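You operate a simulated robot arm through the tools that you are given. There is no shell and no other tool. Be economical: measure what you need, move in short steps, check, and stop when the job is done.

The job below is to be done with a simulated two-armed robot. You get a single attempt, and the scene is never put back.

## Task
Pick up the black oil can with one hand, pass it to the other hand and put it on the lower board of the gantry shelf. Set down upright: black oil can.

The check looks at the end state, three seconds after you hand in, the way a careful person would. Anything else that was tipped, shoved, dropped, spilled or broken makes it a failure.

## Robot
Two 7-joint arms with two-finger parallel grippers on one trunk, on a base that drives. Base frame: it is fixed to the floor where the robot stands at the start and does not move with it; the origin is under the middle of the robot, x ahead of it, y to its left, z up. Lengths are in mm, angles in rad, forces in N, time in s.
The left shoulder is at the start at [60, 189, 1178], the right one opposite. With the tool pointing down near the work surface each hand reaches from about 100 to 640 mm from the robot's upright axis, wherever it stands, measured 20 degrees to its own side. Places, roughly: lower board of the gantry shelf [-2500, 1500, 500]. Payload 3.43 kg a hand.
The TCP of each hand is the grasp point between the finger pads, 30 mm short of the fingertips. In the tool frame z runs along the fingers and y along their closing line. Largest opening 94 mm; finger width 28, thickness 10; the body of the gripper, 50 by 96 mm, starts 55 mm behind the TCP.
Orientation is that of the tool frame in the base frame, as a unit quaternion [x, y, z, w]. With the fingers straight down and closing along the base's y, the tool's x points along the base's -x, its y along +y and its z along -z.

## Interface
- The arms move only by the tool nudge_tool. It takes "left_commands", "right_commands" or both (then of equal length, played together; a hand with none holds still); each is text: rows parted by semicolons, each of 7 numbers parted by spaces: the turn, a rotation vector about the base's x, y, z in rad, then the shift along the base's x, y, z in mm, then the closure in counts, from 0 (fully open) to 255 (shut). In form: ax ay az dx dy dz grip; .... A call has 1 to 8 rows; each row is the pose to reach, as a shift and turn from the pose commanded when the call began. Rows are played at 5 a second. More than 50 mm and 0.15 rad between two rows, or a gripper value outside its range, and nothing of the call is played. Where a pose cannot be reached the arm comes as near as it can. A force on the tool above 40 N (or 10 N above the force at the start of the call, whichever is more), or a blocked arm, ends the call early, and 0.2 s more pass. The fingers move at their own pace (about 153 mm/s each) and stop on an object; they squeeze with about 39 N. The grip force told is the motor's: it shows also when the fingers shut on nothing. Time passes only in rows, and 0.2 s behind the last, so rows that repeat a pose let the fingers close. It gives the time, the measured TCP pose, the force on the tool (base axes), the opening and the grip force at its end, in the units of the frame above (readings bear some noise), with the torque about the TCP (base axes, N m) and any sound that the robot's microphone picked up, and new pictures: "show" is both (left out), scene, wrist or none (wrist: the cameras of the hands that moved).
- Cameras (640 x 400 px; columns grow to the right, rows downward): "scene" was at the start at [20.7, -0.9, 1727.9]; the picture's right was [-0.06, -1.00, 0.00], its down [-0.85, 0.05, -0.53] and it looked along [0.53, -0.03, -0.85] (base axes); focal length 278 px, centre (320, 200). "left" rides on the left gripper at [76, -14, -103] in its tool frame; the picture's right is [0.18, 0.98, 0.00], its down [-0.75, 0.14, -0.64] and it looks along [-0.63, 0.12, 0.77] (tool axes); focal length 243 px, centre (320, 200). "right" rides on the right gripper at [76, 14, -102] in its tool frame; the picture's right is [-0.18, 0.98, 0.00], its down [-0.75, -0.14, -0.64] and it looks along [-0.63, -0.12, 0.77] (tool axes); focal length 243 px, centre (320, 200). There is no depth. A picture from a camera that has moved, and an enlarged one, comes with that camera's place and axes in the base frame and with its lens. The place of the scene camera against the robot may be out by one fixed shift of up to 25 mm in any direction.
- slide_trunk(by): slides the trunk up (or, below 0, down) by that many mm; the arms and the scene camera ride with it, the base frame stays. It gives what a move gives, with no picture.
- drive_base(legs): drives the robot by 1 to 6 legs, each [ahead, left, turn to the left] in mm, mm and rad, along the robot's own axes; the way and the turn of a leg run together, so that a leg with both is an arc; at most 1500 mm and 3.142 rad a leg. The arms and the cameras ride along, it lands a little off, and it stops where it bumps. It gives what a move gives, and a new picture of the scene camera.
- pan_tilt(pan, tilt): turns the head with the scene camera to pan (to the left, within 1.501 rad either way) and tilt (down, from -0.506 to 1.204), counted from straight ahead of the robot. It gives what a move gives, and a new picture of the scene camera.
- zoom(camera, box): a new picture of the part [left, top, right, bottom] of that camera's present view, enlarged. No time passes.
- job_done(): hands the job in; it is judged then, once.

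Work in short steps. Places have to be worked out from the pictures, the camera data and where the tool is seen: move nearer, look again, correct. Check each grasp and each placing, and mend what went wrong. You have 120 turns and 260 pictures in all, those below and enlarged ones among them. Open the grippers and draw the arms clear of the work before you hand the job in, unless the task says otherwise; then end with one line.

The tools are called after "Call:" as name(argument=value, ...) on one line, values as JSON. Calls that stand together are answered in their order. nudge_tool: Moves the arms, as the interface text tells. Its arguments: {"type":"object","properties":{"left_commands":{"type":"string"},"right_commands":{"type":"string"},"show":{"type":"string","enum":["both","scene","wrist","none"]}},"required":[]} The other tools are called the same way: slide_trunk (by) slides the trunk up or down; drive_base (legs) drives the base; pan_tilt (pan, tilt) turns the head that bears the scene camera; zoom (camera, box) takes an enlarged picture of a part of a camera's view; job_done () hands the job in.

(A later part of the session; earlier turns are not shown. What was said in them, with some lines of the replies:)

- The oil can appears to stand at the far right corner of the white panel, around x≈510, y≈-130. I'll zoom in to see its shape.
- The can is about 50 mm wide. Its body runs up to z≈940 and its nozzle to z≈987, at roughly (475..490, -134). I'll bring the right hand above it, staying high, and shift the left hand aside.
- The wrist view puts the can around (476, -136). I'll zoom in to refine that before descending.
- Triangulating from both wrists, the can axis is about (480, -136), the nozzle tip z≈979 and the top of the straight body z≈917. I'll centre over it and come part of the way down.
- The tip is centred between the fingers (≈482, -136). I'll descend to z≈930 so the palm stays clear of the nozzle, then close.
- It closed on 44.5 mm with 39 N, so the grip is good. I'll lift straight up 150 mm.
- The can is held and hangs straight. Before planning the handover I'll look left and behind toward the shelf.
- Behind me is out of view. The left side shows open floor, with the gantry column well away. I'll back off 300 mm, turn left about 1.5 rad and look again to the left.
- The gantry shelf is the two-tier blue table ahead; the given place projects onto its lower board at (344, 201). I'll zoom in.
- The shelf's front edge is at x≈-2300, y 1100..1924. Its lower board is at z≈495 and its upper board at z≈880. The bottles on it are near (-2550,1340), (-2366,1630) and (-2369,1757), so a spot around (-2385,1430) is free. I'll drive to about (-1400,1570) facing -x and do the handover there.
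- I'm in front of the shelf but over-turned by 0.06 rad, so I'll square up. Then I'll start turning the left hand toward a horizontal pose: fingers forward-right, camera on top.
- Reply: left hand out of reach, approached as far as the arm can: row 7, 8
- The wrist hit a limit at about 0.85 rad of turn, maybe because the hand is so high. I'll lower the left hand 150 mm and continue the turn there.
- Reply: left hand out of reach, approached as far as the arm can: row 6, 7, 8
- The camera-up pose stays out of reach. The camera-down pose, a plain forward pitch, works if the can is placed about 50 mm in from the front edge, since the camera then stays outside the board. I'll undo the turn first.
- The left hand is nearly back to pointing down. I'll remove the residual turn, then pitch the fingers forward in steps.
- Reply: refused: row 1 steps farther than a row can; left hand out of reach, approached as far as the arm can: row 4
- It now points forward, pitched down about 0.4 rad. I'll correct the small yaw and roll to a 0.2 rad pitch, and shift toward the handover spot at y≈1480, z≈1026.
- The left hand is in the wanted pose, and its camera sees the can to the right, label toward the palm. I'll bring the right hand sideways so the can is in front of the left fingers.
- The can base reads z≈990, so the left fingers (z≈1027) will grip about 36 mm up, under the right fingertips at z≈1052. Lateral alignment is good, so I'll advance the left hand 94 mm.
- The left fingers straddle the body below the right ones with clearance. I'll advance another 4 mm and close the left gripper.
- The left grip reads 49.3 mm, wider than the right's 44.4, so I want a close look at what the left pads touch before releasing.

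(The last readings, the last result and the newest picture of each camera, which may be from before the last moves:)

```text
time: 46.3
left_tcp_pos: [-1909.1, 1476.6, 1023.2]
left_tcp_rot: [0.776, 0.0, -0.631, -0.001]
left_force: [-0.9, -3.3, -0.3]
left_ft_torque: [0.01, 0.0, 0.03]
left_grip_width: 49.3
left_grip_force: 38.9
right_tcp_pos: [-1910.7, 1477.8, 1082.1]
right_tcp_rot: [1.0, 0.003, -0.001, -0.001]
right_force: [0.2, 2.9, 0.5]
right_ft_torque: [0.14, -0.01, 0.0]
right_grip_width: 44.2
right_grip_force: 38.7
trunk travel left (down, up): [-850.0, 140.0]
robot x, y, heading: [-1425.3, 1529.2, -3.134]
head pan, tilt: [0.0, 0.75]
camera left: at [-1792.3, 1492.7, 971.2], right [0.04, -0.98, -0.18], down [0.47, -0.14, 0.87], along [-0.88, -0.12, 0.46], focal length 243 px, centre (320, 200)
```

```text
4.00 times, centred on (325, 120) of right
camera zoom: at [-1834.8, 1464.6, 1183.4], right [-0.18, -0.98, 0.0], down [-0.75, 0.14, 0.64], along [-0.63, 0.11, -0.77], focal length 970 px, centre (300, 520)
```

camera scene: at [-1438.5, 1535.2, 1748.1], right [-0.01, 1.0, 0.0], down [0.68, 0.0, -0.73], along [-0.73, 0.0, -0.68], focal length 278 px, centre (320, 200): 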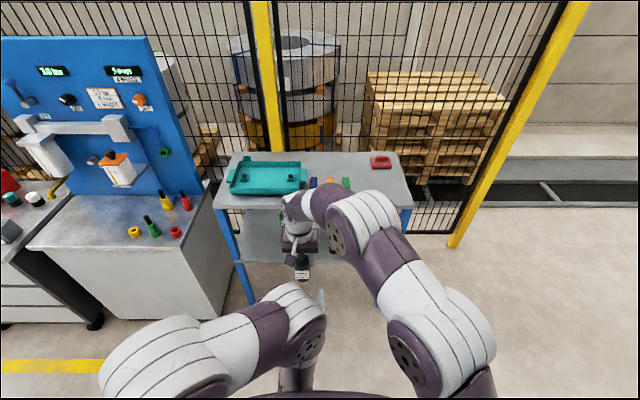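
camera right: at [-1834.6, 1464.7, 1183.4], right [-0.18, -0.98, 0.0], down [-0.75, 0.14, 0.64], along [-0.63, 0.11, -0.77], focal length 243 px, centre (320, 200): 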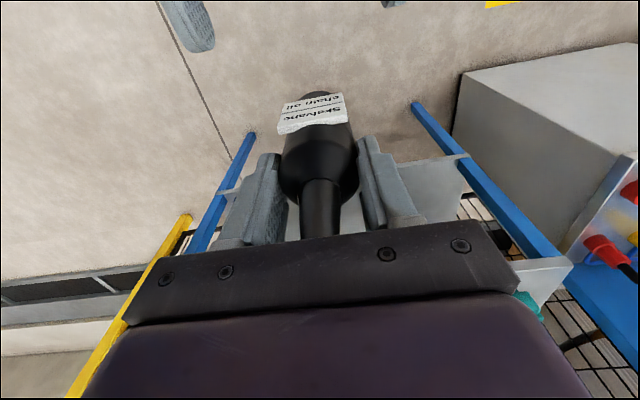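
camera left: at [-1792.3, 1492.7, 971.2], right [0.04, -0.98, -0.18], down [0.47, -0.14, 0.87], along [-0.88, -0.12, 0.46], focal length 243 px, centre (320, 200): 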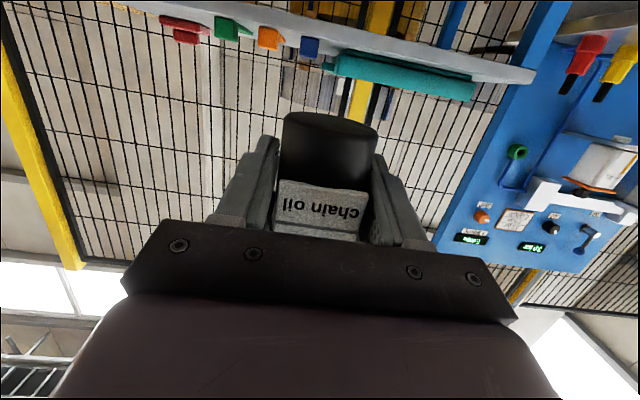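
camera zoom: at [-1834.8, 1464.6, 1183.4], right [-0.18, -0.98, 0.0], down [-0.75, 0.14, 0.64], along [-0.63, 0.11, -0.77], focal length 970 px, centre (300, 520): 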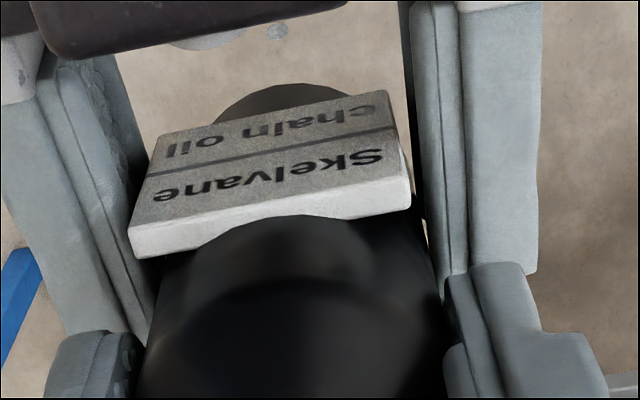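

The label sits turned slightly toward +y, so one left pad is bearing on its edge. I'll open the left hand, rotate the can about -0.18 rad about vertical with the right hand, and look again.

Call:
nudge_tool(left_commands="0 0 0 0 0 0 0; 0 0 0 0 0 0 0; 0 0 0 0 0 0 0; 0 0 0 0 0 0 0; 0 0 0 0 0 0 0", right_commands="0 0 0 0 0 0 255; 0 0 0 0 0 0 255; 0 0 -0.09 0 0 0 255; 0 0 -0.18 0 0 0 255; 0 0 -0.18 0 0 0 255", show="wrist")

Call:
zoom(camera="left", box=[220, 90, 420, 250])

Call:
zoom(camera="right", box=[220, 50, 420, 175])

```text
time: 47.5
left_tcp_pos: [-1908.0, 1476.9, 1024.3]
left_tcp_rot: [0.776, 0.0, -0.63, -0.002]
left_force: [0.2, 1.2, 0.3]
left_ft_torque: [0.02, -0.02, -0.01]
left_grip_width: 94.0
left_grip_force: 0.1
right_tcp_pos: [-1912.1, 1478.1, 1079.8]
right_tcp_rot: [0.996, -0.087, 0.0, 0.0]
right_force: [0.0, 0.3, -2.5]
right_ft_torque: [-0.02, 0.03, 0.0]
right_grip_width: 44.4
right_grip_force: 39.0
trunk travel left (down, up): [-850.0, 140.0]
robot x, y, heading: [-1423.9, 1535.4, -3.137]
head pan, tilt: [0.0, 0.75]
camera right: at [-1838.6, 1450.8, 1181.6], right [-0.35, -0.94, 0.0], down [-0.72, 0.27, 0.64], along [-0.6, 0.23, -0.77], focal length 243 px, centre (320, 200)
camera left: at [-1792.4, 1492.8, 971.3], right [0.04, -0.98, -0.18], down [0.47, -0.14, 0.87], along [-0.88, -0.12, 0.46], focal length 243 px, centre (320, 200)
```

right: 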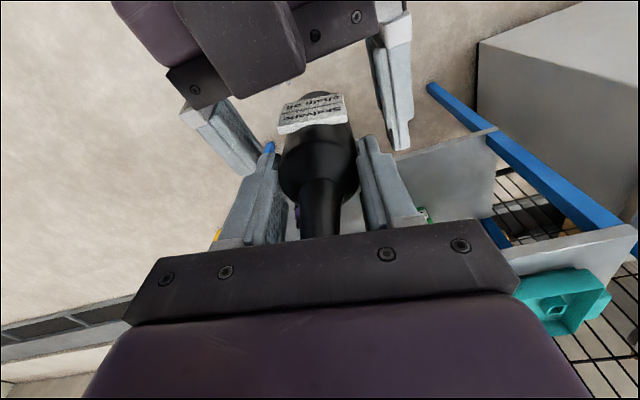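
left: 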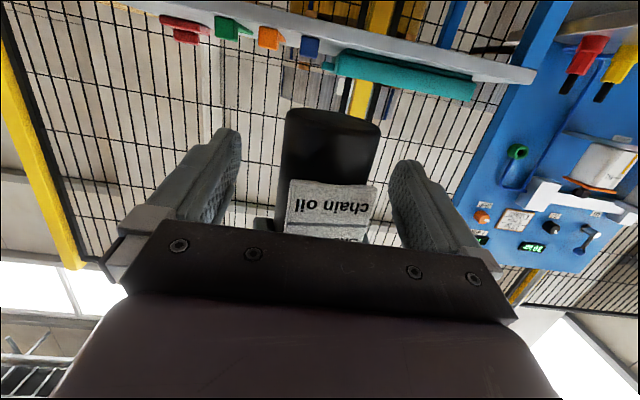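

```text
2.50 times, centred on (320, 170) of left
camera zoom: at [-1792.4, 1492.8, 971.3], right [0.04, -0.98, -0.18], down [0.47, -0.14, 0.87], along [-0.88, -0.12, 0.46], focal length 606 px, centre (320, 275)
```

zoom: 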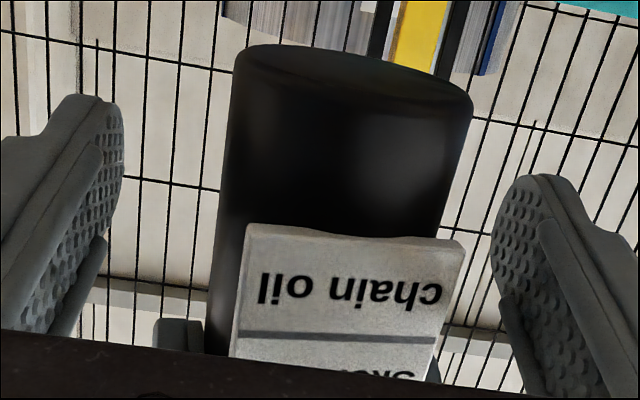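

```text
3.20 times, centred on (320, 112) of right
camera zoom: at [-1838.6, 1450.8, 1181.6], right [-0.35, -0.94, 0.0], down [-0.72, 0.27, 0.64], along [-0.6, 0.23, -0.77], focal length 776 px, centre (320, 480)
```

zoom: 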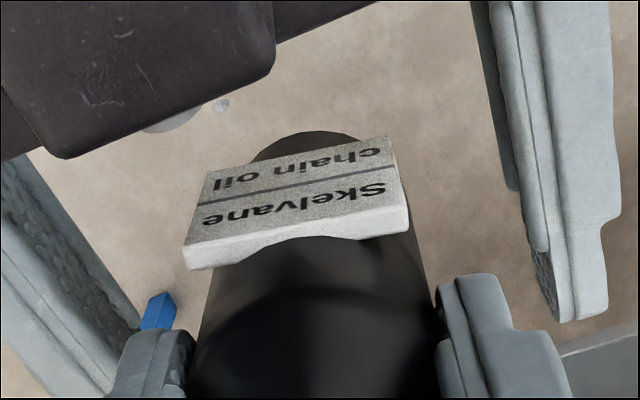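

Allowing for parallax, the label still leans slightly toward +y. I'll rotate another -0.08 rad and close the left hand.

Call:
nudge_tool(left_commands="0 0 0 -2 0 0 0; 0 0 0 -2 0 0 0; 0 0 0 -2 0 0 120; 0 0 0 -2 0 0 255; 0 0 0 -2 0 0 255; 0 0 0 -2 0 0 255; 0 0 0 -2 0 0 255", right_commands="0 0 -0.08 0 0 0 255; 0 0 -0.08 0 0 0 255; 0 0 -0.08 0 0 0 255; 0 0 -0.08 0 0 0 255; 0 0 -0.08 0 0 0 255; 0 0 -0.08 0 0 0 255; 0 0 -0.08 0 0 0 255", show="wrist")

Call:
zoom(camera="right", box=[220, 50, 420, 175])

```text
time: 49.1
left_tcp_pos: [-1911.2, 1477.9, 1023.8]
left_tcp_rot: [0.776, 0.001, -0.631, -0.001]
left_force: [0.3, -2.3, 0.4]
left_ft_torque: [-0.1, 0.03, -0.09]
left_grip_width: 49.4
left_grip_force: 39.5
right_tcp_pos: [-1912.6, 1478.4, 1079.2]
right_tcp_rot: [0.992, -0.127, 0.0, 0.0]
right_force: [0.0, 1.9, -3.2]
right_ft_torque: [0.22, -0.01, 0.09]
right_grip_width: 44.3
right_grip_force: 38.9
trunk travel left (down, up): [-850.0, 140.0]
robot x, y, heading: [-1423.5, 1532.0, -3.14]
head pan, tilt: [0.0, 0.75]
camera right: at [-1841.4, 1445.7, 1181.2], right [-0.43, -0.91, 0.0], down [-0.69, 0.33, 0.64], along [-0.58, 0.27, -0.77], focal length 243 px, centre (320, 200)
camera left: at [-1794.5, 1492.7, 971.0], right [0.04, -0.98, -0.18], down [0.47, -0.14, 0.87], along [-0.88, -0.12, 0.46], focal length 243 px, centre (320, 200)
```

right: 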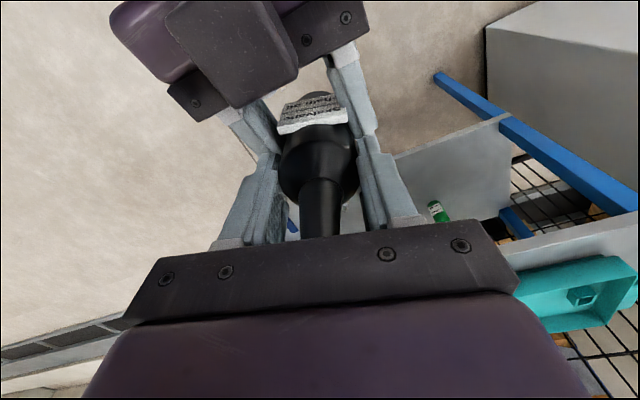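
left: 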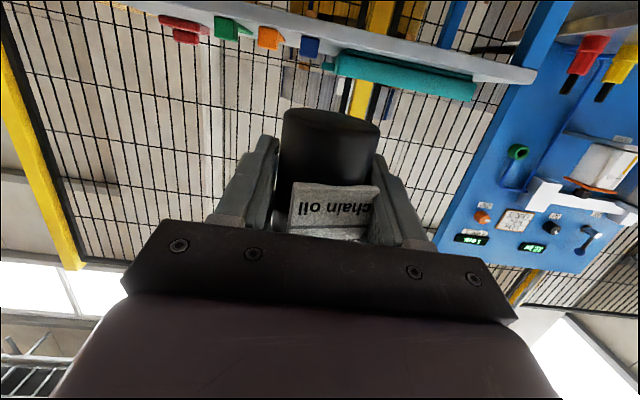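

```text
3.20 times, centred on (320, 112) of right
camera zoom: at [-1841.4, 1445.7, 1181.2], right [-0.43, -0.91, 0.0], down [-0.69, 0.33, 0.64], along [-0.58, 0.27, -0.77], focal length 776 px, centre (320, 480)
```

zoom: 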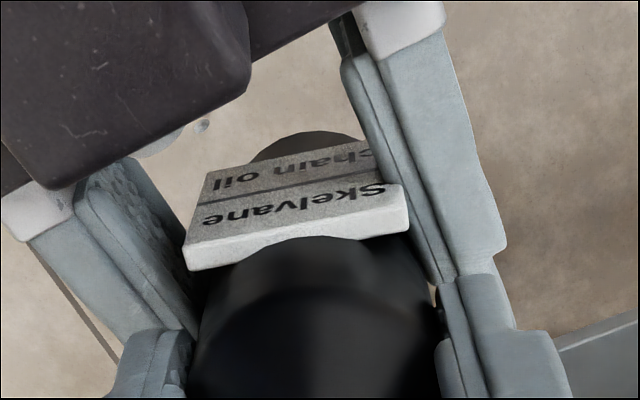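

The width is again 49.4 mm at a different label angle, so the left pads are bearing on the lower body itself, which is wider there. The grip is solid with only small forces. I'll open the right hand and watch the left.

Call:
nudge_tool(right_commands="0 0 0 0 0 0 150; 0 0 0 0 0 0 100; 0 0 0 0 0 0 0; 0 0 0 0 0 0 0; 0 0 0 0 0 0 0", show="wrist")

Call:
zoom(camera="left", box=[220, 90, 420, 250])

```text
time: 50.3
left_tcp_pos: [-1910.7, 1478.0, 1024.3]
left_tcp_rot: [0.776, 0.001, -0.631, 0.0]
left_force: [0.1, 0.1, -0.3]
left_ft_torque: [0.01, -0.02, -0.02]
left_grip_width: 49.7
left_grip_force: 38.9
right_tcp_pos: [-1912.2, 1478.8, 1079.6]
right_tcp_rot: [0.992, -0.127, 0.0, 0.001]
right_force: [0.8, 0.8, -0.6]
right_ft_torque: [-0.01, -0.04, 0.02]
right_grip_width: 94.0
right_grip_force: 0.1
trunk travel left (down, up): [-850.0, 140.0]
robot x, y, heading: [-1432.2, 1529.3, -3.136]
head pan, tilt: [0.0, 0.75]
camera right: at [-1841.5, 1445.6, 1181.3], right [-0.43, -0.91, 0.0], down [-0.69, 0.33, 0.64], along [-0.58, 0.27, -0.77], focal length 243 px, centre (320, 200)
```

right: 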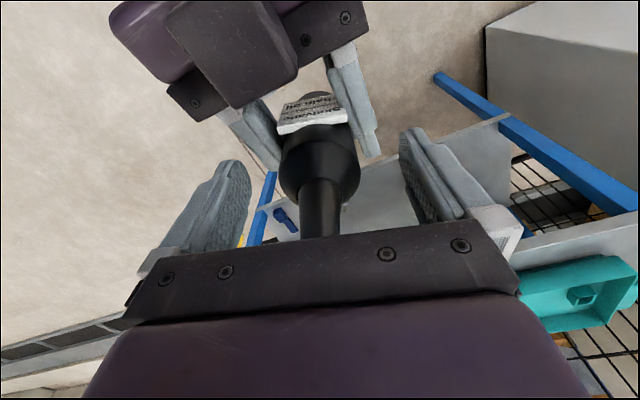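

```text
2.50 times, centred on (320, 170) of left
camera zoom: at [-1794.5, 1492.7, 971.0], right [0.04, -0.98, -0.18], down [0.47, -0.14, 0.87], along [-0.88, -0.12, 0.46], focal length 606 px, centre (320, 275)
```

zoom: 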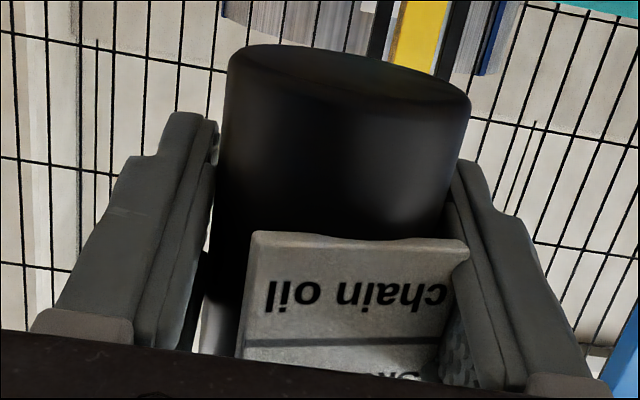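

The left hand holds the can alone and nothing shifted. I'll raise the right hand clear of the nozzle and swing it back to its side.

Call:
nudge_tool(right_commands="0 0 0 0 0 40 0; 0 0 0 0 0 80 0; 0 0 0 0 0 120 0; 0 0 0 10 40 125 0; 0 0 0.1 20 80 125 0; 0 0 0.2 30 125 125 0; 0 0 0.25 40 170 125 0; 0 0 0.25 50 215 125 0", show="both")

```text
time: 52.1
left_tcp_pos: [-1911.3, 1477.7, 1023.6]
left_tcp_rot: [0.776, 0.0, -0.631, -0.001]
left_force: [0.5, -0.1, 0.2]
left_ft_torque: [-0.03, 0.0, 0.02]
left_grip_width: 49.5
left_grip_force: 39.1
right_tcp_pos: [-1859.6, 1691.0, 1206.6]
right_tcp_rot: [1.0, 0.0, 0.001, 0.001]
right_force: [-0.8, 0.0, -0.4]
right_ft_torque: [-0.01, 0.02, -0.03]
right_grip_width: 93.9
right_grip_force: 0.1
right hand out of reach, approached as far as the arm can: row 2, 3, 4
trunk travel left (down, up): [-850.0, 140.0]
robot x, y, heading: [-1425.3, 1526.3, -3.138]
head pan, tilt: [0.0, 0.75]
camera scene: at [-1438.1, 1536.1, 1748.1], right [-0.01, 1.0, 0.0], down [0.68, 0.0, -0.73], along [-0.73, 0.0, -0.68], focal length 278 px, centre (320, 200)
camera right: at [-1782.9, 1678.2, 1307.0], right [-0.19, -0.98, 0.0], down [-0.75, 0.14, 0.64], along [-0.63, 0.12, -0.77], focal length 243 px, centre (320, 200)
```

scene: 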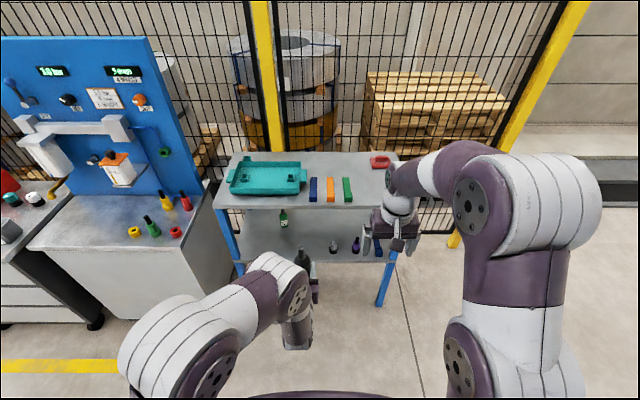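
right: 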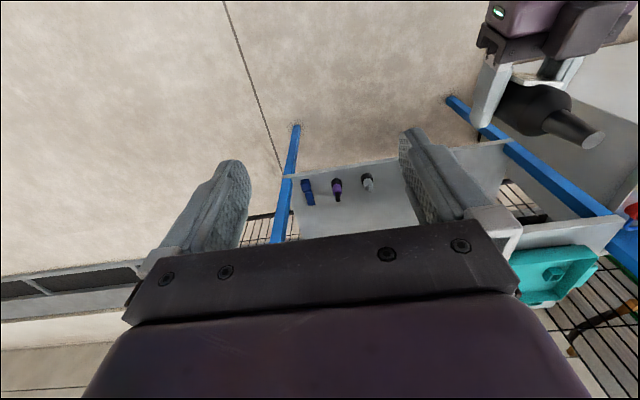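

The handover worked. Now I'll tuck the right hand back to its side so it can't hit the upper board, then lower the trunk.

Call:
nudge_tool(right_commands="0 0 0 25 20 -20 0; 0 0 0 50 40 -50 0; 0 0 0 75 60 -80 0; 0 0 0 105 85 -105 0; 0 0 0 135 114 -135 0; 0 0 0 135 114 -135 0", show="none")

Call:
slide_trunk(by=-450)

Call:
pan_tilt(pan=0.0, tilt=0.5)

```text
refused: row 5 steps farther than a row can; nothing moved
```

```text
refused: -450 is not a number from -400 to 400
```

```text
time: 52.9
left_tcp_pos: [-1910.2, 1477.5, 1023.2]
left_tcp_rot: [0.776, 0.001, -0.63, -0.001]
left_force: [-0.7, -0.1, 0.0]
left_ft_torque: [-0.02, 0.0, 0.05]
left_grip_width: 49.4
left_grip_force: 38.8
right_tcp_pos: [-1860.1, 1688.7, 1204.6]
right_tcp_rot: [1.0, -0.002, 0.0, 0.0]
right_force: [0.5, 1.0, 0.3]
right_ft_torque: [-0.01, 0.04, -0.01]
right_grip_width: 94.0
right_grip_force: 0.0
trunk travel left (down, up): [-850.0, 140.0]
robot x, y, heading: [-1431.1, 1531.9, -3.136]
head pan, tilt: [0.0, 0.499]
camera scene: at [-1446.8, 1534.0, 1770.0], right [-0.01, 1.0, 0.0], down [0.48, 0.0, -0.88], along [-0.88, 0.0, -0.48], focal length 278 px, centre (320, 200)
```

scene: 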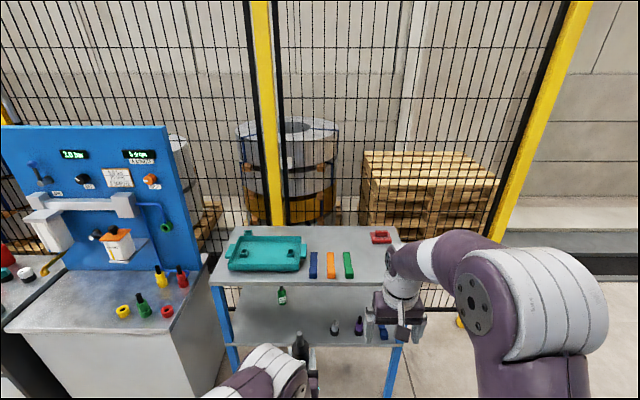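

Nothing moved apart from the head; some steps were too long. I'll repeat them smaller.

Call:
nudge_tool(right_commands="0 0 0 20 16 -20 0; 0 0 0 40 32 -40 0; 0 0 0 60 48 -60 0; 0 0 0 80 66 -80 0; 0 0 0 100 84 -100 0; 0 0 0 120 100 -120 0; 0 0 0 135 114 -135 0; 0 0 0 135 114 -135 0", show="none")

Call:
slide_trunk(by=-300)

Call:
pan_tilt(pan=0.0, tilt=0.55)

```text
time: 54.7
left_tcp_pos: [-1909.1, 1476.8, 1024.8]
left_tcp_rot: [0.776, 0.001, -0.631, -0.001]
left_force: [-0.7, -0.5, 0.4]
left_ft_torque: [0.03, -0.03, -0.03]
left_grip_width: 49.6
left_grip_force: 39.4
right_tcp_pos: [-1724.1, 1804.8, 1067.3]
right_tcp_rot: [1.0, -0.002, 0.0, 0.001]
right_force: [0.6, -0.4, -0.6]
right_ft_torque: [0.0, 0.02, 0.02]
right_grip_width: 94.2
right_grip_force: 0.0
trunk travel left (down, up): [-850.0, 140.0]
robot x, y, heading: [-1427.5, 1529.0, -3.137]
head pan, tilt: [0.0, 0.499]
```

```text
time: 57.7
left_tcp_pos: [-1909.8, 1476.3, 723.5]
left_tcp_rot: [0.776, 0.001, -0.631, -0.001]
left_force: [-0.3, 0.7, 0.1]
left_ft_torque: [0.0, 0.02, -0.01]
left_grip_width: 49.1
left_grip_force: 39.6
right_tcp_pos: [-1723.4, 1806.1, 767.4]
right_tcp_rot: [1.0, -0.002, 0.0, 0.0]
right_force: [0.0, 0.3, 0.2]
right_ft_torque: [0.03, -0.03, 0.0]
right_grip_width: 94.0
right_grip_force: 0.0
trunk travel left (down, up): [-550.0, 440.0]
robot x, y, heading: [-1426.1, 1531.5, -3.141]
head pan, tilt: [0.0, 0.499]
```

```text
time: 58.3
left_tcp_pos: [-1910.3, 1476.8, 724.5]
left_tcp_rot: [0.776, 0.0, -0.63, -0.001]
left_force: [0.1, 0.3, -0.6]
left_ft_torque: [0.01, 0.0, 0.02]
left_grip_width: 49.2
left_grip_force: 38.4
right_tcp_pos: [-1725.6, 1804.8, 768.2]
right_tcp_rot: [1.0, -0.002, 0.0, 0.001]
right_force: [-0.5, -0.6, 0.1]
right_ft_torque: [0.01, 0.01, -0.03]
right_grip_width: 93.9
right_grip_force: 0.0
trunk travel left (down, up): [-550.0, 440.0]
robot x, y, heading: [-1428.9, 1530.1, -3.141]
head pan, tilt: [0.0, 0.55]
camera scene: at [-1445.4, 1534.5, 1465.5], right [-0.01, 1.0, 0.0], down [0.52, 0.0, -0.85], along [-0.85, 0.0, -0.52], focal length 278 px, centre (320, 200)
```

scene: 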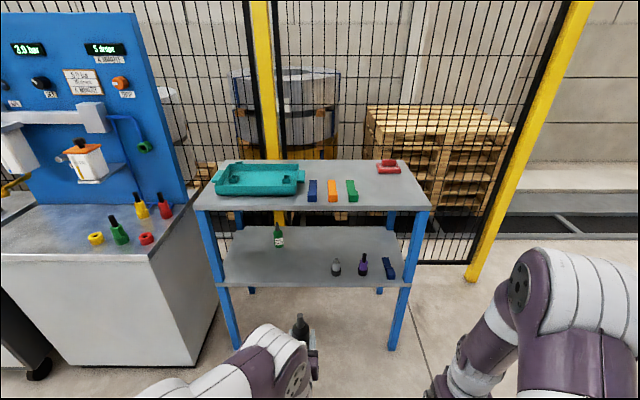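

I now have a clear view of the shelf, so I'll zoom in to measure the front edge, the posts and the items.

Call:
zoom(camera="scene", box=[190, 150, 446, 310])

```text
2.50 times, centred on (318, 230) of scene
camera zoom: at [-1445.4, 1534.5, 1465.5], right [-0.01, 1.0, 0.0], down [0.52, 0.0, -0.85], along [-0.85, 0.0, -0.52], focal length 694 px, centre (325, 125)
```

zoom: 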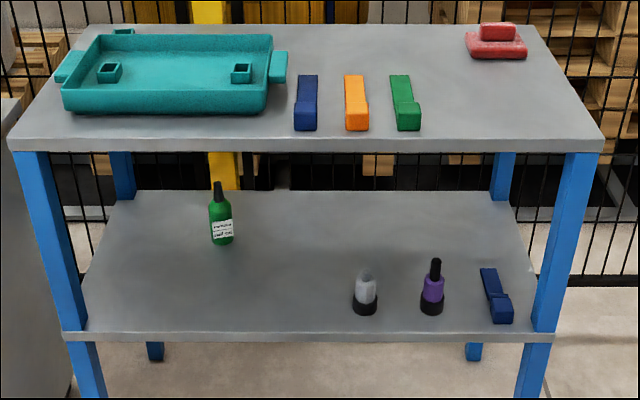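

To calibrate the scene camera, I'll zoom in on the held can, whose position I know.

Call:
zoom(camera="scene", box=[260, 300, 360, 400])

```text
4.00 times, centred on (310, 350) of scene
camera zoom: at [-1445.4, 1534.5, 1465.5], right [-0.01, 1.0, 0.0], down [0.52, 0.0, -0.85], along [-0.85, 0.0, -0.52], focal length 1110 px, centre (360, -400)
```

zoom: 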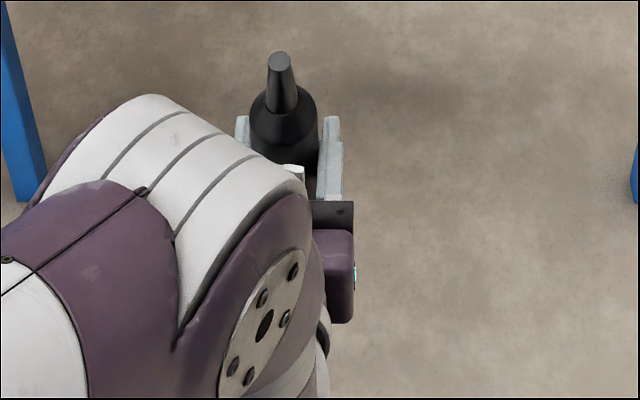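

Calibration agrees to within about 4 mm. The lower board's front edge is at x≈-2313, and the free gap between the bottles is around y≈1450. I'll drive ahead 330 mm with a slight left shift, still short of the edge, and lower the trunk most of the way.

Call:
drive_base(legs=[[300, 25, 0]])

Call:
slide_trunk(by=-150)

Call:
pan_tilt(pan=0.0, tilt=0.8)

```text
time: 60.4
left_tcp_pos: [-2215.3, 1455.2, 723.5]
left_tcp_rot: [0.776, -0.001, -0.631, -0.003]
left_force: [-0.4, -0.1, 0.7]
left_ft_torque: [0.02, 0.0, -0.01]
left_grip_width: 49.4
left_grip_force: 39.6
right_tcp_pos: [-2028.5, 1782.8, 766.8]
right_tcp_rot: [1.0, -0.005, 0.001, 0.001]
right_force: [-1.1, 0.5, 0.9]
right_ft_torque: [0.02, -0.01, 0.0]
right_grip_width: 94.1
right_grip_force: 0.0
trunk travel left (down, up): [-550.0, 440.0]
robot x, y, heading: [-1730.2, 1508.7, -3.139]
head pan, tilt: [0.0, 0.55]
camera scene: at [-1751.2, 1509.7, 1465.5], right [0.0, 1.0, 0.0], down [0.52, 0.0, -0.85], along [-0.85, 0.0, -0.52], focal length 278 px, centre (320, 200)
```

scene: 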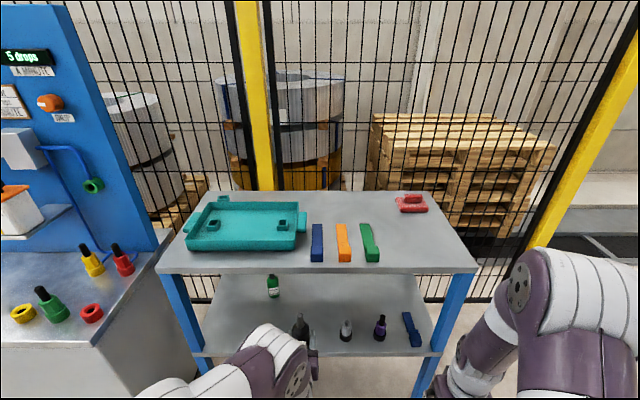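

```text
time: 62.1
left_tcp_pos: [-2214.8, 1455.1, 573.5]
left_tcp_rot: [0.776, -0.001, -0.631, -0.002]
left_force: [-0.1, 0.8, 0.3]
left_ft_torque: [-0.02, 0.05, -0.03]
left_grip_width: 49.6
left_grip_force: 38.8
right_tcp_pos: [-2027.5, 1783.1, 616.8]
right_tcp_rot: [1.0, -0.005, 0.0, 0.0]
right_force: [0.1, 0.5, 0.6]
right_ft_torque: [-0.01, 0.03, -0.02]
right_grip_width: 94.2
right_grip_force: 0.0
trunk travel left (down, up): [-400.0, 590.0]
robot x, y, heading: [-1733.2, 1506.6, -3.144]
head pan, tilt: [0.0, 0.55]
```

```text
time: 62.9
left_tcp_pos: [-2215.0, 1455.6, 573.7]
left_tcp_rot: [0.776, -0.002, -0.63, -0.003]
left_force: [0.0, -0.2, 0.6]
left_ft_torque: [-0.01, 0.0, -0.01]
left_grip_width: 49.4
left_grip_force: 39.1
right_tcp_pos: [-2028.4, 1782.4, 618.2]
right_tcp_rot: [1.0, -0.004, 0.0, 0.001]
right_force: [0.6, 0.2, 0.1]
right_ft_torque: [0.02, 0.01, -0.03]
right_grip_width: 93.9
right_grip_force: 0.0
trunk travel left (down, up): [-400.0, 590.0]
robot x, y, heading: [-1728.1, 1507.1, -3.14]
head pan, tilt: [0.0, 0.799]
camera scene: at [-1740.9, 1509.8, 1294.2], right [0.0, 1.0, 0.0], down [0.72, 0.0, -0.7], along [-0.7, 0.0, -0.72], focal length 278 px, centre (320, 200)
```

scene: 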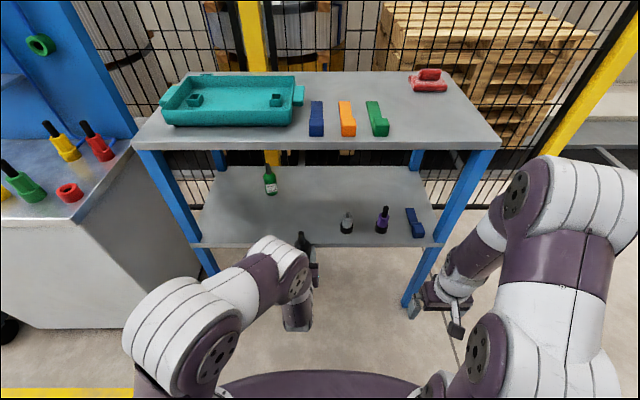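

Everything is clear. I'll zoom in on the board edge next to the can to triangulate board height and edge.

Call:
zoom(camera="scene", box=[190, 150, 446, 310])

```text
2.50 times, centred on (318, 230) of scene
camera zoom: at [-1740.9, 1509.8, 1294.2], right [0.0, 1.0, 0.0], down [0.72, 0.0, -0.7], along [-0.7, 0.0, -0.72], focal length 694 px, centre (325, 125)
```

zoom: 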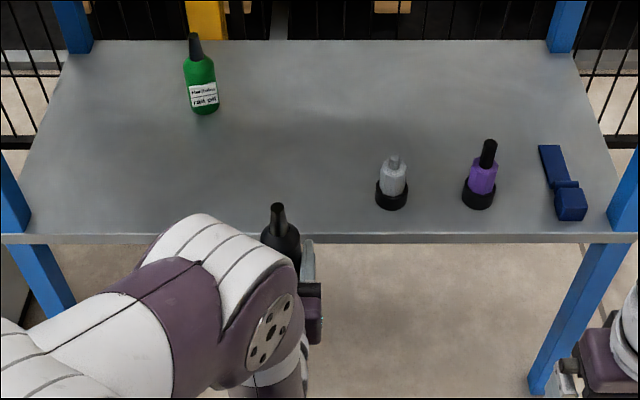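

The two scene rays give the board height only poorly (500–540). The left wrist camera is now level with the board, so its view will give the height precisely.

Call:
zoom(camera="left", box=[0, 0, 640, 400])

Call:
zoom(camera="right", box=[0, 0, 640, 400])

```text
1.00 times, centred on (320, 200) of left
camera zoom: at [-2099.2, 1469.9, 521.0], right [0.03, -0.98, -0.18], down [0.47, -0.15, 0.87], along [-0.88, -0.11, 0.46], focal length 243 px, centre (320, 200)
```

zoom: 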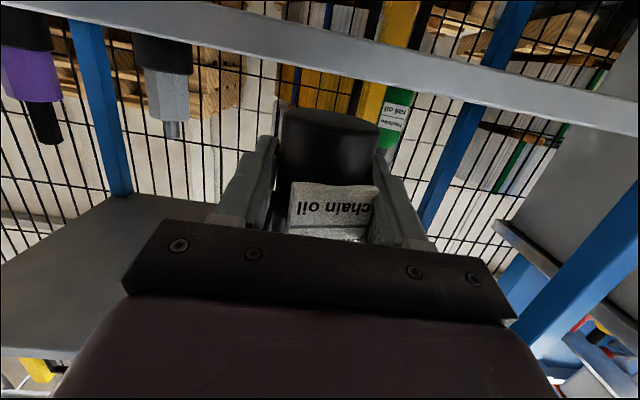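

```text
1.00 times, centred on (320, 200) of right
camera zoom: at [-1951.4, 1768.6, 718.9], right [-0.19, -0.98, 0.0], down [-0.75, 0.15, 0.64], along [-0.63, 0.12, -0.77], focal length 243 px, centre (320, 200)
```

zoom: 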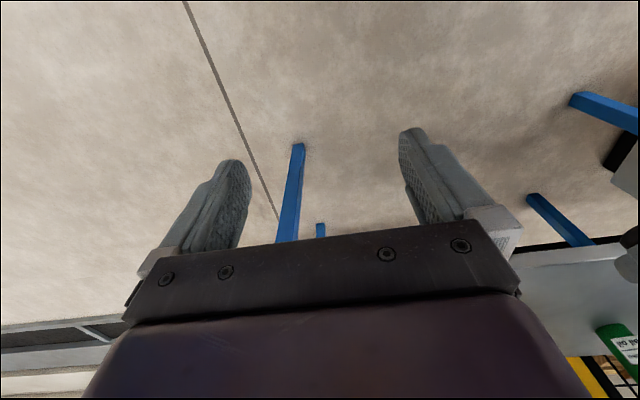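

Call:
zoom(camera="left", box=[240, 20, 420, 130])

Call:
zoom(camera="left", box=[0, 0, 240, 150])

```text
3.56 times, centred on (330, 75) of left
camera zoom: at [-2099.2, 1469.9, 521.0], right [0.03, -0.98, -0.18], down [0.47, -0.15, 0.87], along [-0.88, -0.11, 0.46], focal length 863 px, centre (284, 644)
```

zoom: 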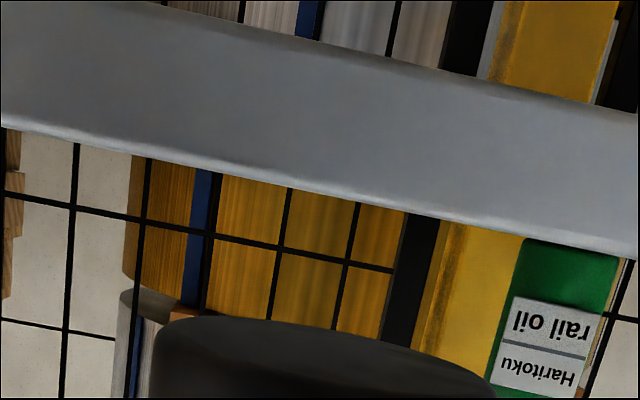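

```text
2.67 times, centred on (120, 75) of left
camera zoom: at [-2099.2, 1469.9, 521.0], right [0.03, -0.98, -0.18], down [0.47, -0.15, 0.87], along [-0.88, -0.11, 0.46], focal length 647 px, centre (853, 533)
```

zoom: 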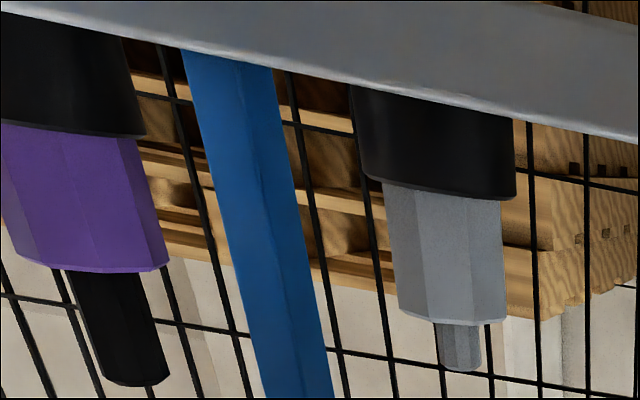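

The left camera sees the board's top edge almost exactly at its own height, so the board top is z≈521 and its front edge x≈-2291. The can base is about 17 mm above that. I'll raise it 12 mm and drive 70 mm ahead, leaving the rest to the arm.

Call:
nudge_tool(left_commands="0 0 0 0 0 12 255; 0 0 0 0 0 12 255", show="none")

Call:
drive_base(legs=[[70, 0, 0]])

Call:
zoom(camera="left", box=[0, 0, 640, 400])

```text
time: 63.5
left_tcp_pos: [-2213.8, 1455.6, 586.0]
left_tcp_rot: [0.775, -0.002, -0.631, -0.003]
left_force: [0.8, 0.0, -0.7]
left_ft_torque: [-0.01, 0.0, 0.01]
left_grip_width: 49.2
left_grip_force: 39.0
right_tcp_pos: [-2027.5, 1781.3, 616.7]
right_tcp_rot: [1.0, -0.006, 0.001, 0.0]
right_force: [-0.1, 0.2, 0.1]
right_ft_torque: [-0.01, 0.03, 0.03]
right_grip_width: 93.9
right_grip_force: 0.0
trunk travel left (down, up): [-400.0, 590.0]
robot x, y, heading: [-1733.0, 1502.3, -3.143]
head pan, tilt: [0.0, 0.799]
```

```text
time: 64.5
left_tcp_pos: [-2284.5, 1454.5, 586.6]
left_tcp_rot: [0.776, -0.001, -0.63, -0.002]
left_force: [-0.7, 0.1, 0.1]
left_ft_torque: [0.02, 0.01, 0.0]
left_grip_width: 49.1
left_grip_force: 39.0
right_tcp_pos: [-2098.2, 1781.7, 616.3]
right_tcp_rot: [1.0, -0.004, 0.002, -0.001]
right_force: [-0.5, 0.0, 0.0]
right_ft_torque: [0.03, -0.04, 0.01]
right_grip_width: 94.0
right_grip_force: 0.0
trunk travel left (down, up): [-400.0, 590.0]
robot x, y, heading: [-1801.7, 1506.9, -3.143]
head pan, tilt: [0.0, 0.799]
camera scene: at [-1812.0, 1509.7, 1294.1], right [0.0, 1.0, 0.0], down [0.72, 0.0, -0.7], along [-0.7, 0.0, -0.72], focal length 278 px, centre (320, 200)
```

scene: 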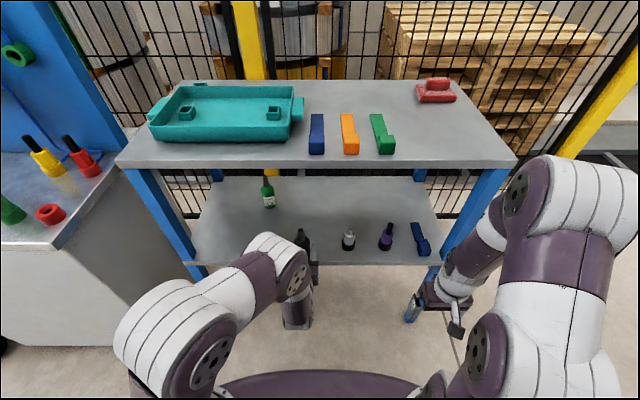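

```text
1.00 times, centred on (320, 200) of left
camera zoom: at [-2168.6, 1469.1, 533.1], right [0.03, -0.98, -0.18], down [0.47, -0.14, 0.87], along [-0.88, -0.12, 0.46], focal length 243 px, centre (320, 200)
```

zoom: 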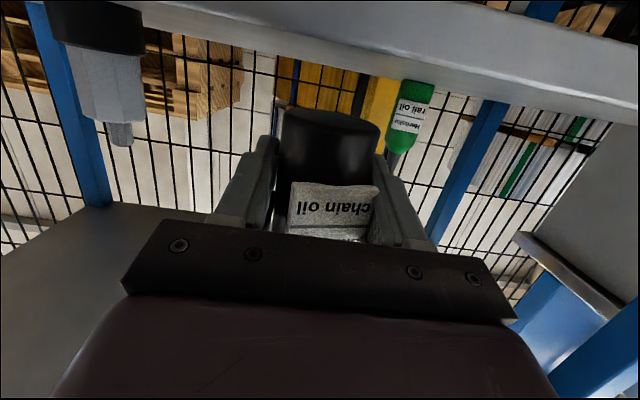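

Call:
zoom(camera="left", box=[240, 0, 420, 130])

```text
3.08 times, centred on (330, 65) of left
camera zoom: at [-2168.6, 1469.1, 533.1], right [0.03, -0.98, -0.18], down [0.47, -0.14, 0.87], along [-0.88, -0.12, 0.46], focal length 746 px, centre (289, 615)
```

zoom: 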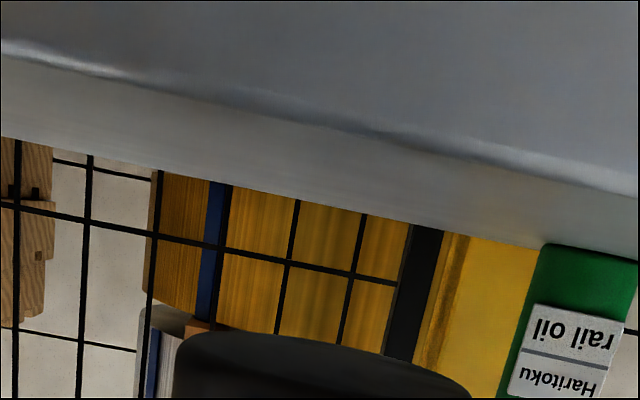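

The front and back edges both give board top z≈520.5. The can base is about 29 mm above it. I'll extend the left arm 62 mm over the board, then lower 20 mm.

Call:
nudge_tool(left_commands="0 0 0 -20 0 0 255; 0 0 0 -40 0 0 255; 0 0 0 -62 0 0 255; 0 0 0 -62 0 0 255; 0 0 0 -62 0 -10 255; 0 0 0 -62 0 -20 255; 0 0 0 -62 0 -20 255", show="both")

Call:
zoom(camera="left", box=[220, 0, 420, 150])

```text
time: 66.1
left_tcp_pos: [-2346.7, 1453.4, 565.2]
left_tcp_rot: [0.776, 0.0, -0.631, -0.002]
left_force: [-0.1, -1.0, -0.1]
left_ft_torque: [0.0, -0.02, -0.02]
left_grip_width: 49.2
left_grip_force: 39.0
right_tcp_pos: [-2097.7, 1782.0, 617.6]
right_tcp_rot: [1.0, -0.003, 0.0, -0.001]
right_force: [-0.4, 0.3, 0.5]
right_ft_torque: [0.02, 0.01, -0.02]
right_grip_width: 94.2
right_grip_force: 0.1
trunk travel left (down, up): [-400.0, 590.0]
robot x, y, heading: [-1802.1, 1506.2, -3.142]
head pan, tilt: [0.0, 0.799]
camera scene: at [-1810.8, 1509.7, 1294.1], right [0.0, 1.0, 0.0], down [0.72, 0.0, -0.7], along [-0.7, 0.0, -0.72], focal length 278 px, centre (320, 200)
camera left: at [-2230.7, 1468.4, 513.4], right [0.03, -0.98, -0.18], down [0.47, -0.14, 0.87], along [-0.88, -0.12, 0.46], focal length 243 px, centre (320, 200)
```

scene: 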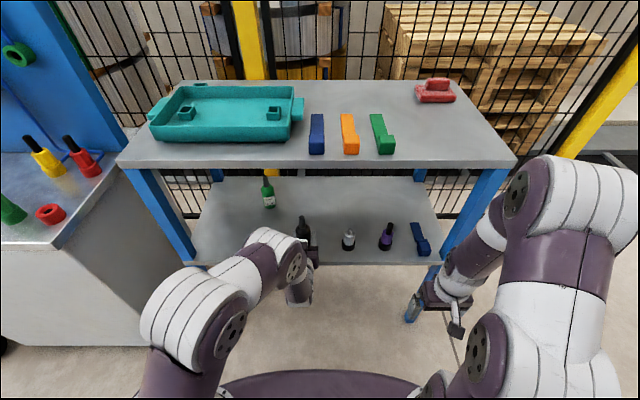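
left: 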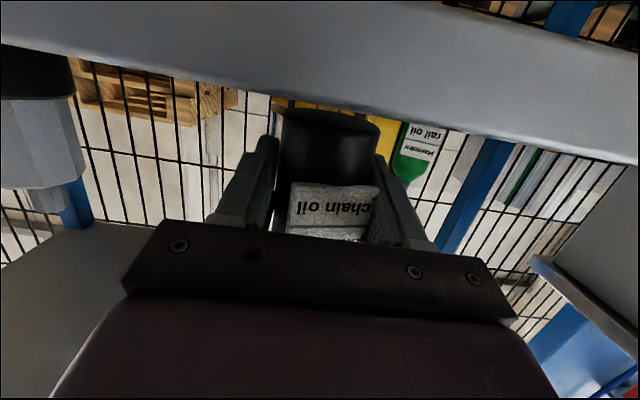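

```text
2.67 times, centred on (320, 75) of left
camera zoom: at [-2230.7, 1468.4, 513.4], right [0.03, -0.98, -0.18], down [0.47, -0.14, 0.87], along [-0.88, -0.12, 0.46], focal length 647 px, centre (320, 533)
```

zoom: 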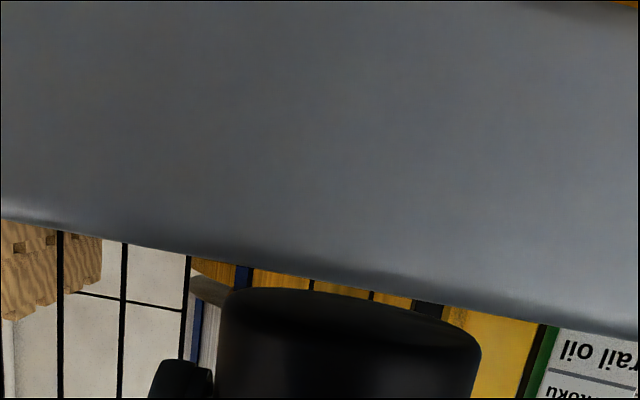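

The can is over the board with roughly 8 mm to go. I'll lower gently to -7 mm and read the force.

Call:
nudge_tool(left_commands="0 0 0 0 0 -2 255; 0 0 0 0 0 -4 255; 0 0 0 0 0 -6 255; 0 0 0 0 0 -7 255; 0 0 0 0 0 -7 255", show="none")

Call:
zoom(camera="left", box=[220, 0, 420, 150])

```text
time: 67.3
left_tcp_pos: [-2348.0, 1454.5, 558.1]
left_tcp_rot: [0.775, -0.001, -0.631, -0.002]
left_force: [-0.2, 0.4, -0.1]
left_ft_torque: [0.01, -0.01, -0.02]
left_grip_width: 49.0
left_grip_force: 39.1
right_tcp_pos: [-2099.0, 1781.8, 616.9]
right_tcp_rot: [1.0, -0.004, 0.0, 0.0]
right_force: [-0.4, -0.3, -0.4]
right_ft_torque: [-0.01, -0.01, 0.0]
right_grip_width: 94.3
right_grip_force: 0.0
trunk travel left (down, up): [-400.0, 590.0]
robot x, y, heading: [-1798.7, 1504.9, -3.14]
head pan, tilt: [0.0, 0.799]
```

```text
2.67 times, centred on (320, 75) of left
camera zoom: at [-2231.0, 1468.7, 507.0], right [0.03, -0.98, -0.18], down [0.47, -0.14, 0.87], along [-0.88, -0.12, 0.46], focal length 647 px, centre (320, 533)
```

zoom: 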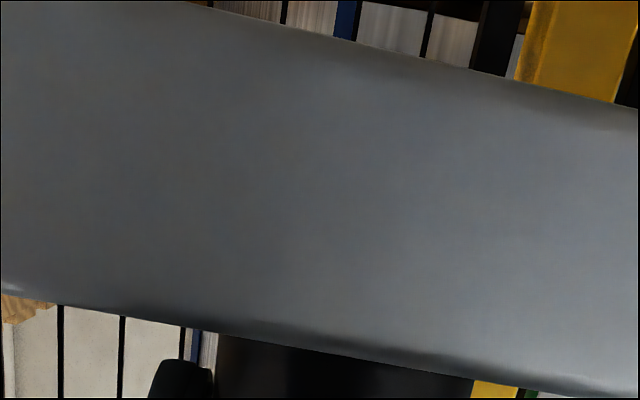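

No contact yet. I'll continue down 3 mm at 1 mm per row.

Call:
nudge_tool(left_commands="0 0 0 0 0 -1 255; 0 0 0 0 0 -2 255; 0 0 0 0 0 -3 255; 0 0 0 0 0 -3 255", show="none")

```text
time: 68.3
left_tcp_pos: [-2346.0, 1453.6, 556.7]
left_tcp_rot: [0.776, -0.001, -0.631, -0.002]
left_force: [-0.1, -0.3, -0.8]
left_ft_torque: [-0.04, 0.0, -0.02]
left_grip_width: 49.0
left_grip_force: 39.0
right_tcp_pos: [-2099.0, 1781.2, 616.8]
right_tcp_rot: [1.0, -0.003, 0.0, 0.0]
right_force: [0.1, -0.2, -0.3]
right_ft_torque: [0.03, 0.01, -0.02]
right_grip_width: 94.1
right_grip_force: 0.0
trunk travel left (down, up): [-400.0, 590.0]
robot x, y, heading: [-1797.2, 1505.5, -3.14]
head pan, tilt: [0.0, 0.799]
```

Call:
nudge_tool(left_commands="0 0 0 0 0 -1 255; 0 0 0 0 0 -1 255; 0 0 0 0 0 -2 255; 0 0 0 0 0 -2 255", show="none")

Call:
zoom(camera="scene", box=[260, 190, 360, 290])

```text
time: 69.3
left_tcp_pos: [-2344.3, 1453.1, 556.1]
left_tcp_rot: [0.774, 0.0, -0.633, -0.002]
left_force: [-1.6, -2.5, 13.0]
left_ft_torque: [-0.35, -0.01, -0.06]
left_grip_width: 49.2
left_grip_force: 39.3
right_tcp_pos: [-2097.8, 1781.6, 617.2]
right_tcp_rot: [1.0, -0.003, 0.0, 0.0]
right_force: [-0.1, 0.4, -0.9]
right_ft_torque: [0.01, -0.02, 0.04]
right_grip_width: 94.1
right_grip_force: 0.0
trunk travel left (down, up): [-400.0, 590.0]
robot x, y, heading: [-1800.6, 1503.5, -3.144]
head pan, tilt: [0.0, 0.799]
```

```text
4.00 times, centred on (310, 240) of scene
camera zoom: at [-1809.3, 1509.6, 1294.3], right [0.0, 1.0, 0.0], down [0.72, 0.0, -0.7], along [-0.7, 0.0, -0.72], focal length 1110 px, centre (360, 40)
```

zoom: 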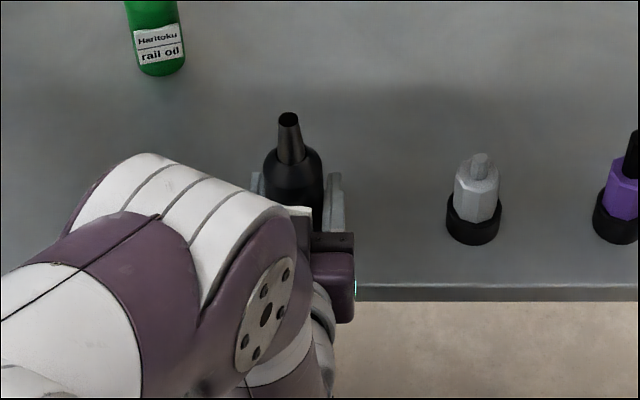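

Contact at z≈556, 13 N: the can is on the board, as predicted. I'll relax 1 mm and open the left gripper.

Call:
nudge_tool(left_commands="0 0 0 0 0 1 255; 0 0 0 0 0 1 200; 0 0 0 0 0 1 120; 0 0 0 0 0 1 60; 0 0 0 0 0 1 0; 0 0 0 0 0 1 0; 0 0 0 0 0 1 0", show="wrist")

Call:
zoom(camera="scene", box=[260, 190, 360, 290])

```text
time: 70.9
left_tcp_pos: [-2347.3, 1455.1, 554.7]
left_tcp_rot: [0.776, 0.0, -0.631, -0.001]
left_force: [-0.3, -0.9, 0.4]
left_ft_torque: [0.01, 0.05, -0.03]
left_grip_width: 94.2
left_grip_force: 0.0
right_tcp_pos: [-2097.7, 1781.6, 617.1]
right_tcp_rot: [1.0, -0.004, 0.0, 0.001]
right_force: [0.1, 0.2, 0.6]
right_ft_torque: [0.04, 0.01, 0.03]
right_grip_width: 93.8
right_grip_force: 0.1
trunk travel left (down, up): [-400.0, 590.0]
robot x, y, heading: [-1799.6, 1507.3, -3.139]
head pan, tilt: [0.0, 0.799]
camera left: at [-2229.7, 1469.1, 502.1], right [0.03, -0.98, -0.18], down [0.47, -0.14, 0.87], along [-0.88, -0.12, 0.46], focal length 243 px, centre (320, 200)
```

left: 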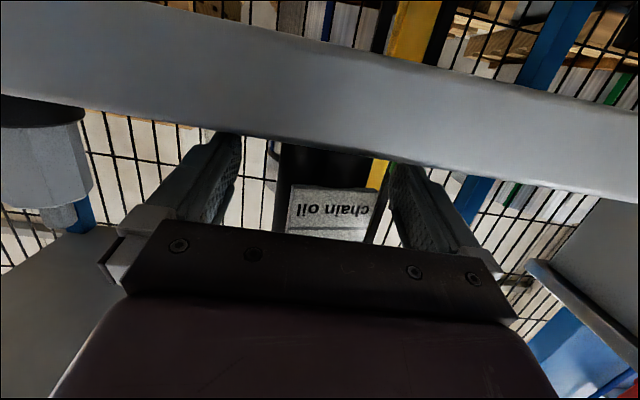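

```text
4.00 times, centred on (310, 240) of scene
camera zoom: at [-1810.6, 1509.7, 1294.1], right [0.0, 1.0, 0.0], down [0.72, 0.0, -0.7], along [-0.7, 0.0, -0.72], focal length 1110 px, centre (360, 40)
```

zoom: 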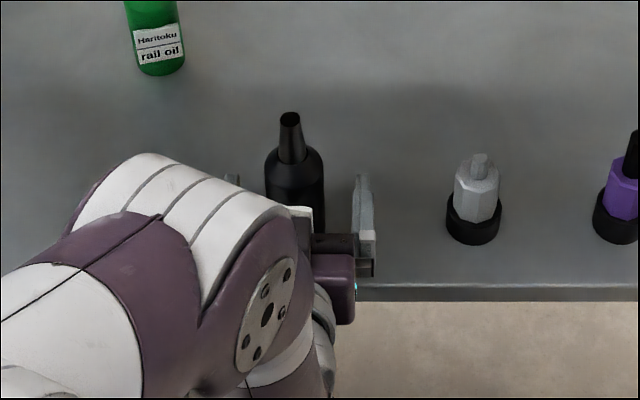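

The can stands upright between the open fingers. I'll withdraw the left hand straight back.

Call:
nudge_tool(left_commands="0 0 0 15 0 2 0; 0 0 0 35 0 2 0; 0 0 0 60 0 2 0; 0 0 0 90 0 2 0; 0 0 0 120 0 2 0; 0 0 0 120 0 2 0", show="both")

Call:
drive_base(legs=[[-300, 0, 0]])

```text
time: 72.3
left_tcp_pos: [-2224.0, 1453.3, 556.8]
left_tcp_rot: [0.775, -0.001, -0.632, -0.002]
left_force: [-0.2, -0.5, 0.2]
left_ft_torque: [0.0, -0.01, 0.02]
left_grip_width: 93.8
left_grip_force: 0.1
right_tcp_pos: [-2097.8, 1781.0, 618.3]
right_tcp_rot: [1.0, -0.004, 0.0, 0.0]
right_force: [-0.1, -0.3, 0.1]
right_ft_torque: [-0.02, -0.03, 0.02]
right_grip_width: 94.0
right_grip_force: 0.1
trunk travel left (down, up): [-400.0, 590.0]
robot x, y, heading: [-1802.6, 1509.0, -3.138]
head pan, tilt: [0.0, 0.799]
camera scene: at [-1810.6, 1509.7, 1294.1], right [0.0, 1.0, 0.0], down [0.72, 0.0, -0.7], along [-0.7, 0.0, -0.72], focal length 278 px, centre (320, 200)
camera left: at [-2107.2, 1468.1, 504.6], right [0.03, -0.98, -0.18], down [0.47, -0.14, 0.87], along [-0.88, -0.12, 0.46], focal length 243 px, centre (320, 200)
```

scene: 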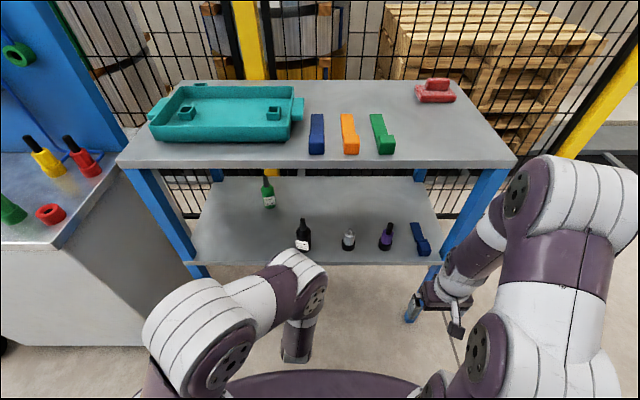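
left: 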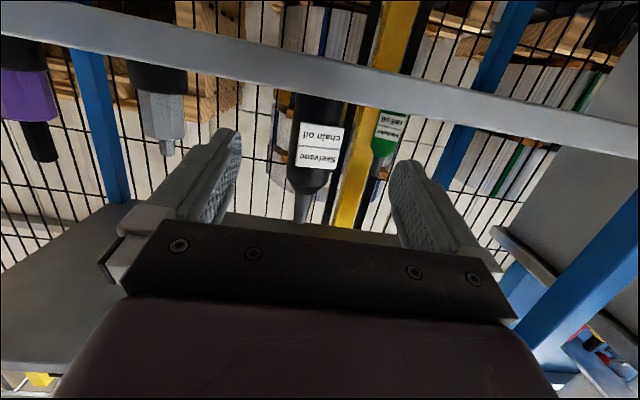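

```text
time: 74.3
left_tcp_pos: [-1923.2, 1451.1, 557.6]
left_tcp_rot: [0.775, 0.003, -0.632, 0.001]
left_force: [0.1, -0.2, 0.3]
left_ft_torque: [0.01, 0.01, 0.0]
left_grip_width: 93.7
left_grip_force: 0.1
right_tcp_pos: [-1800.7, 1781.8, 617.7]
right_tcp_rot: [1.0, 0.0, 0.001, 0.0]
right_force: [0.8, 0.4, 0.5]
right_ft_torque: [0.01, 0.03, 0.01]
right_grip_width: 94.2
right_grip_force: 0.0
trunk travel left (down, up): [-400.0, 590.0]
robot x, y, heading: [-1500.9, 1510.1, -3.131]
head pan, tilt: [0.0, 0.799]
camera scene: at [-1510.6, 1511.4, 1294.1], right [-0.01, 1.0, 0.0], down [0.72, 0.01, -0.7], along [-0.7, -0.01, -0.72], focal length 278 px, centre (320, 200)
```

scene: 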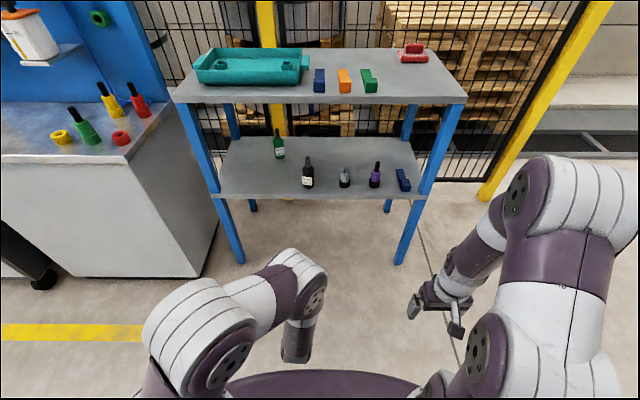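

The can stands upright on the lower board, nothing else moved, and both grippers are open and clear, so I'm handing in.

Call:
job_done()

```text
The job is handed in.
```

The black oil can went from the right hand to the left and now stands upright on the gantry shelf's lower board, at about x = -2346, y = 1455; in the last pictures nothing else had been moved or tipped.
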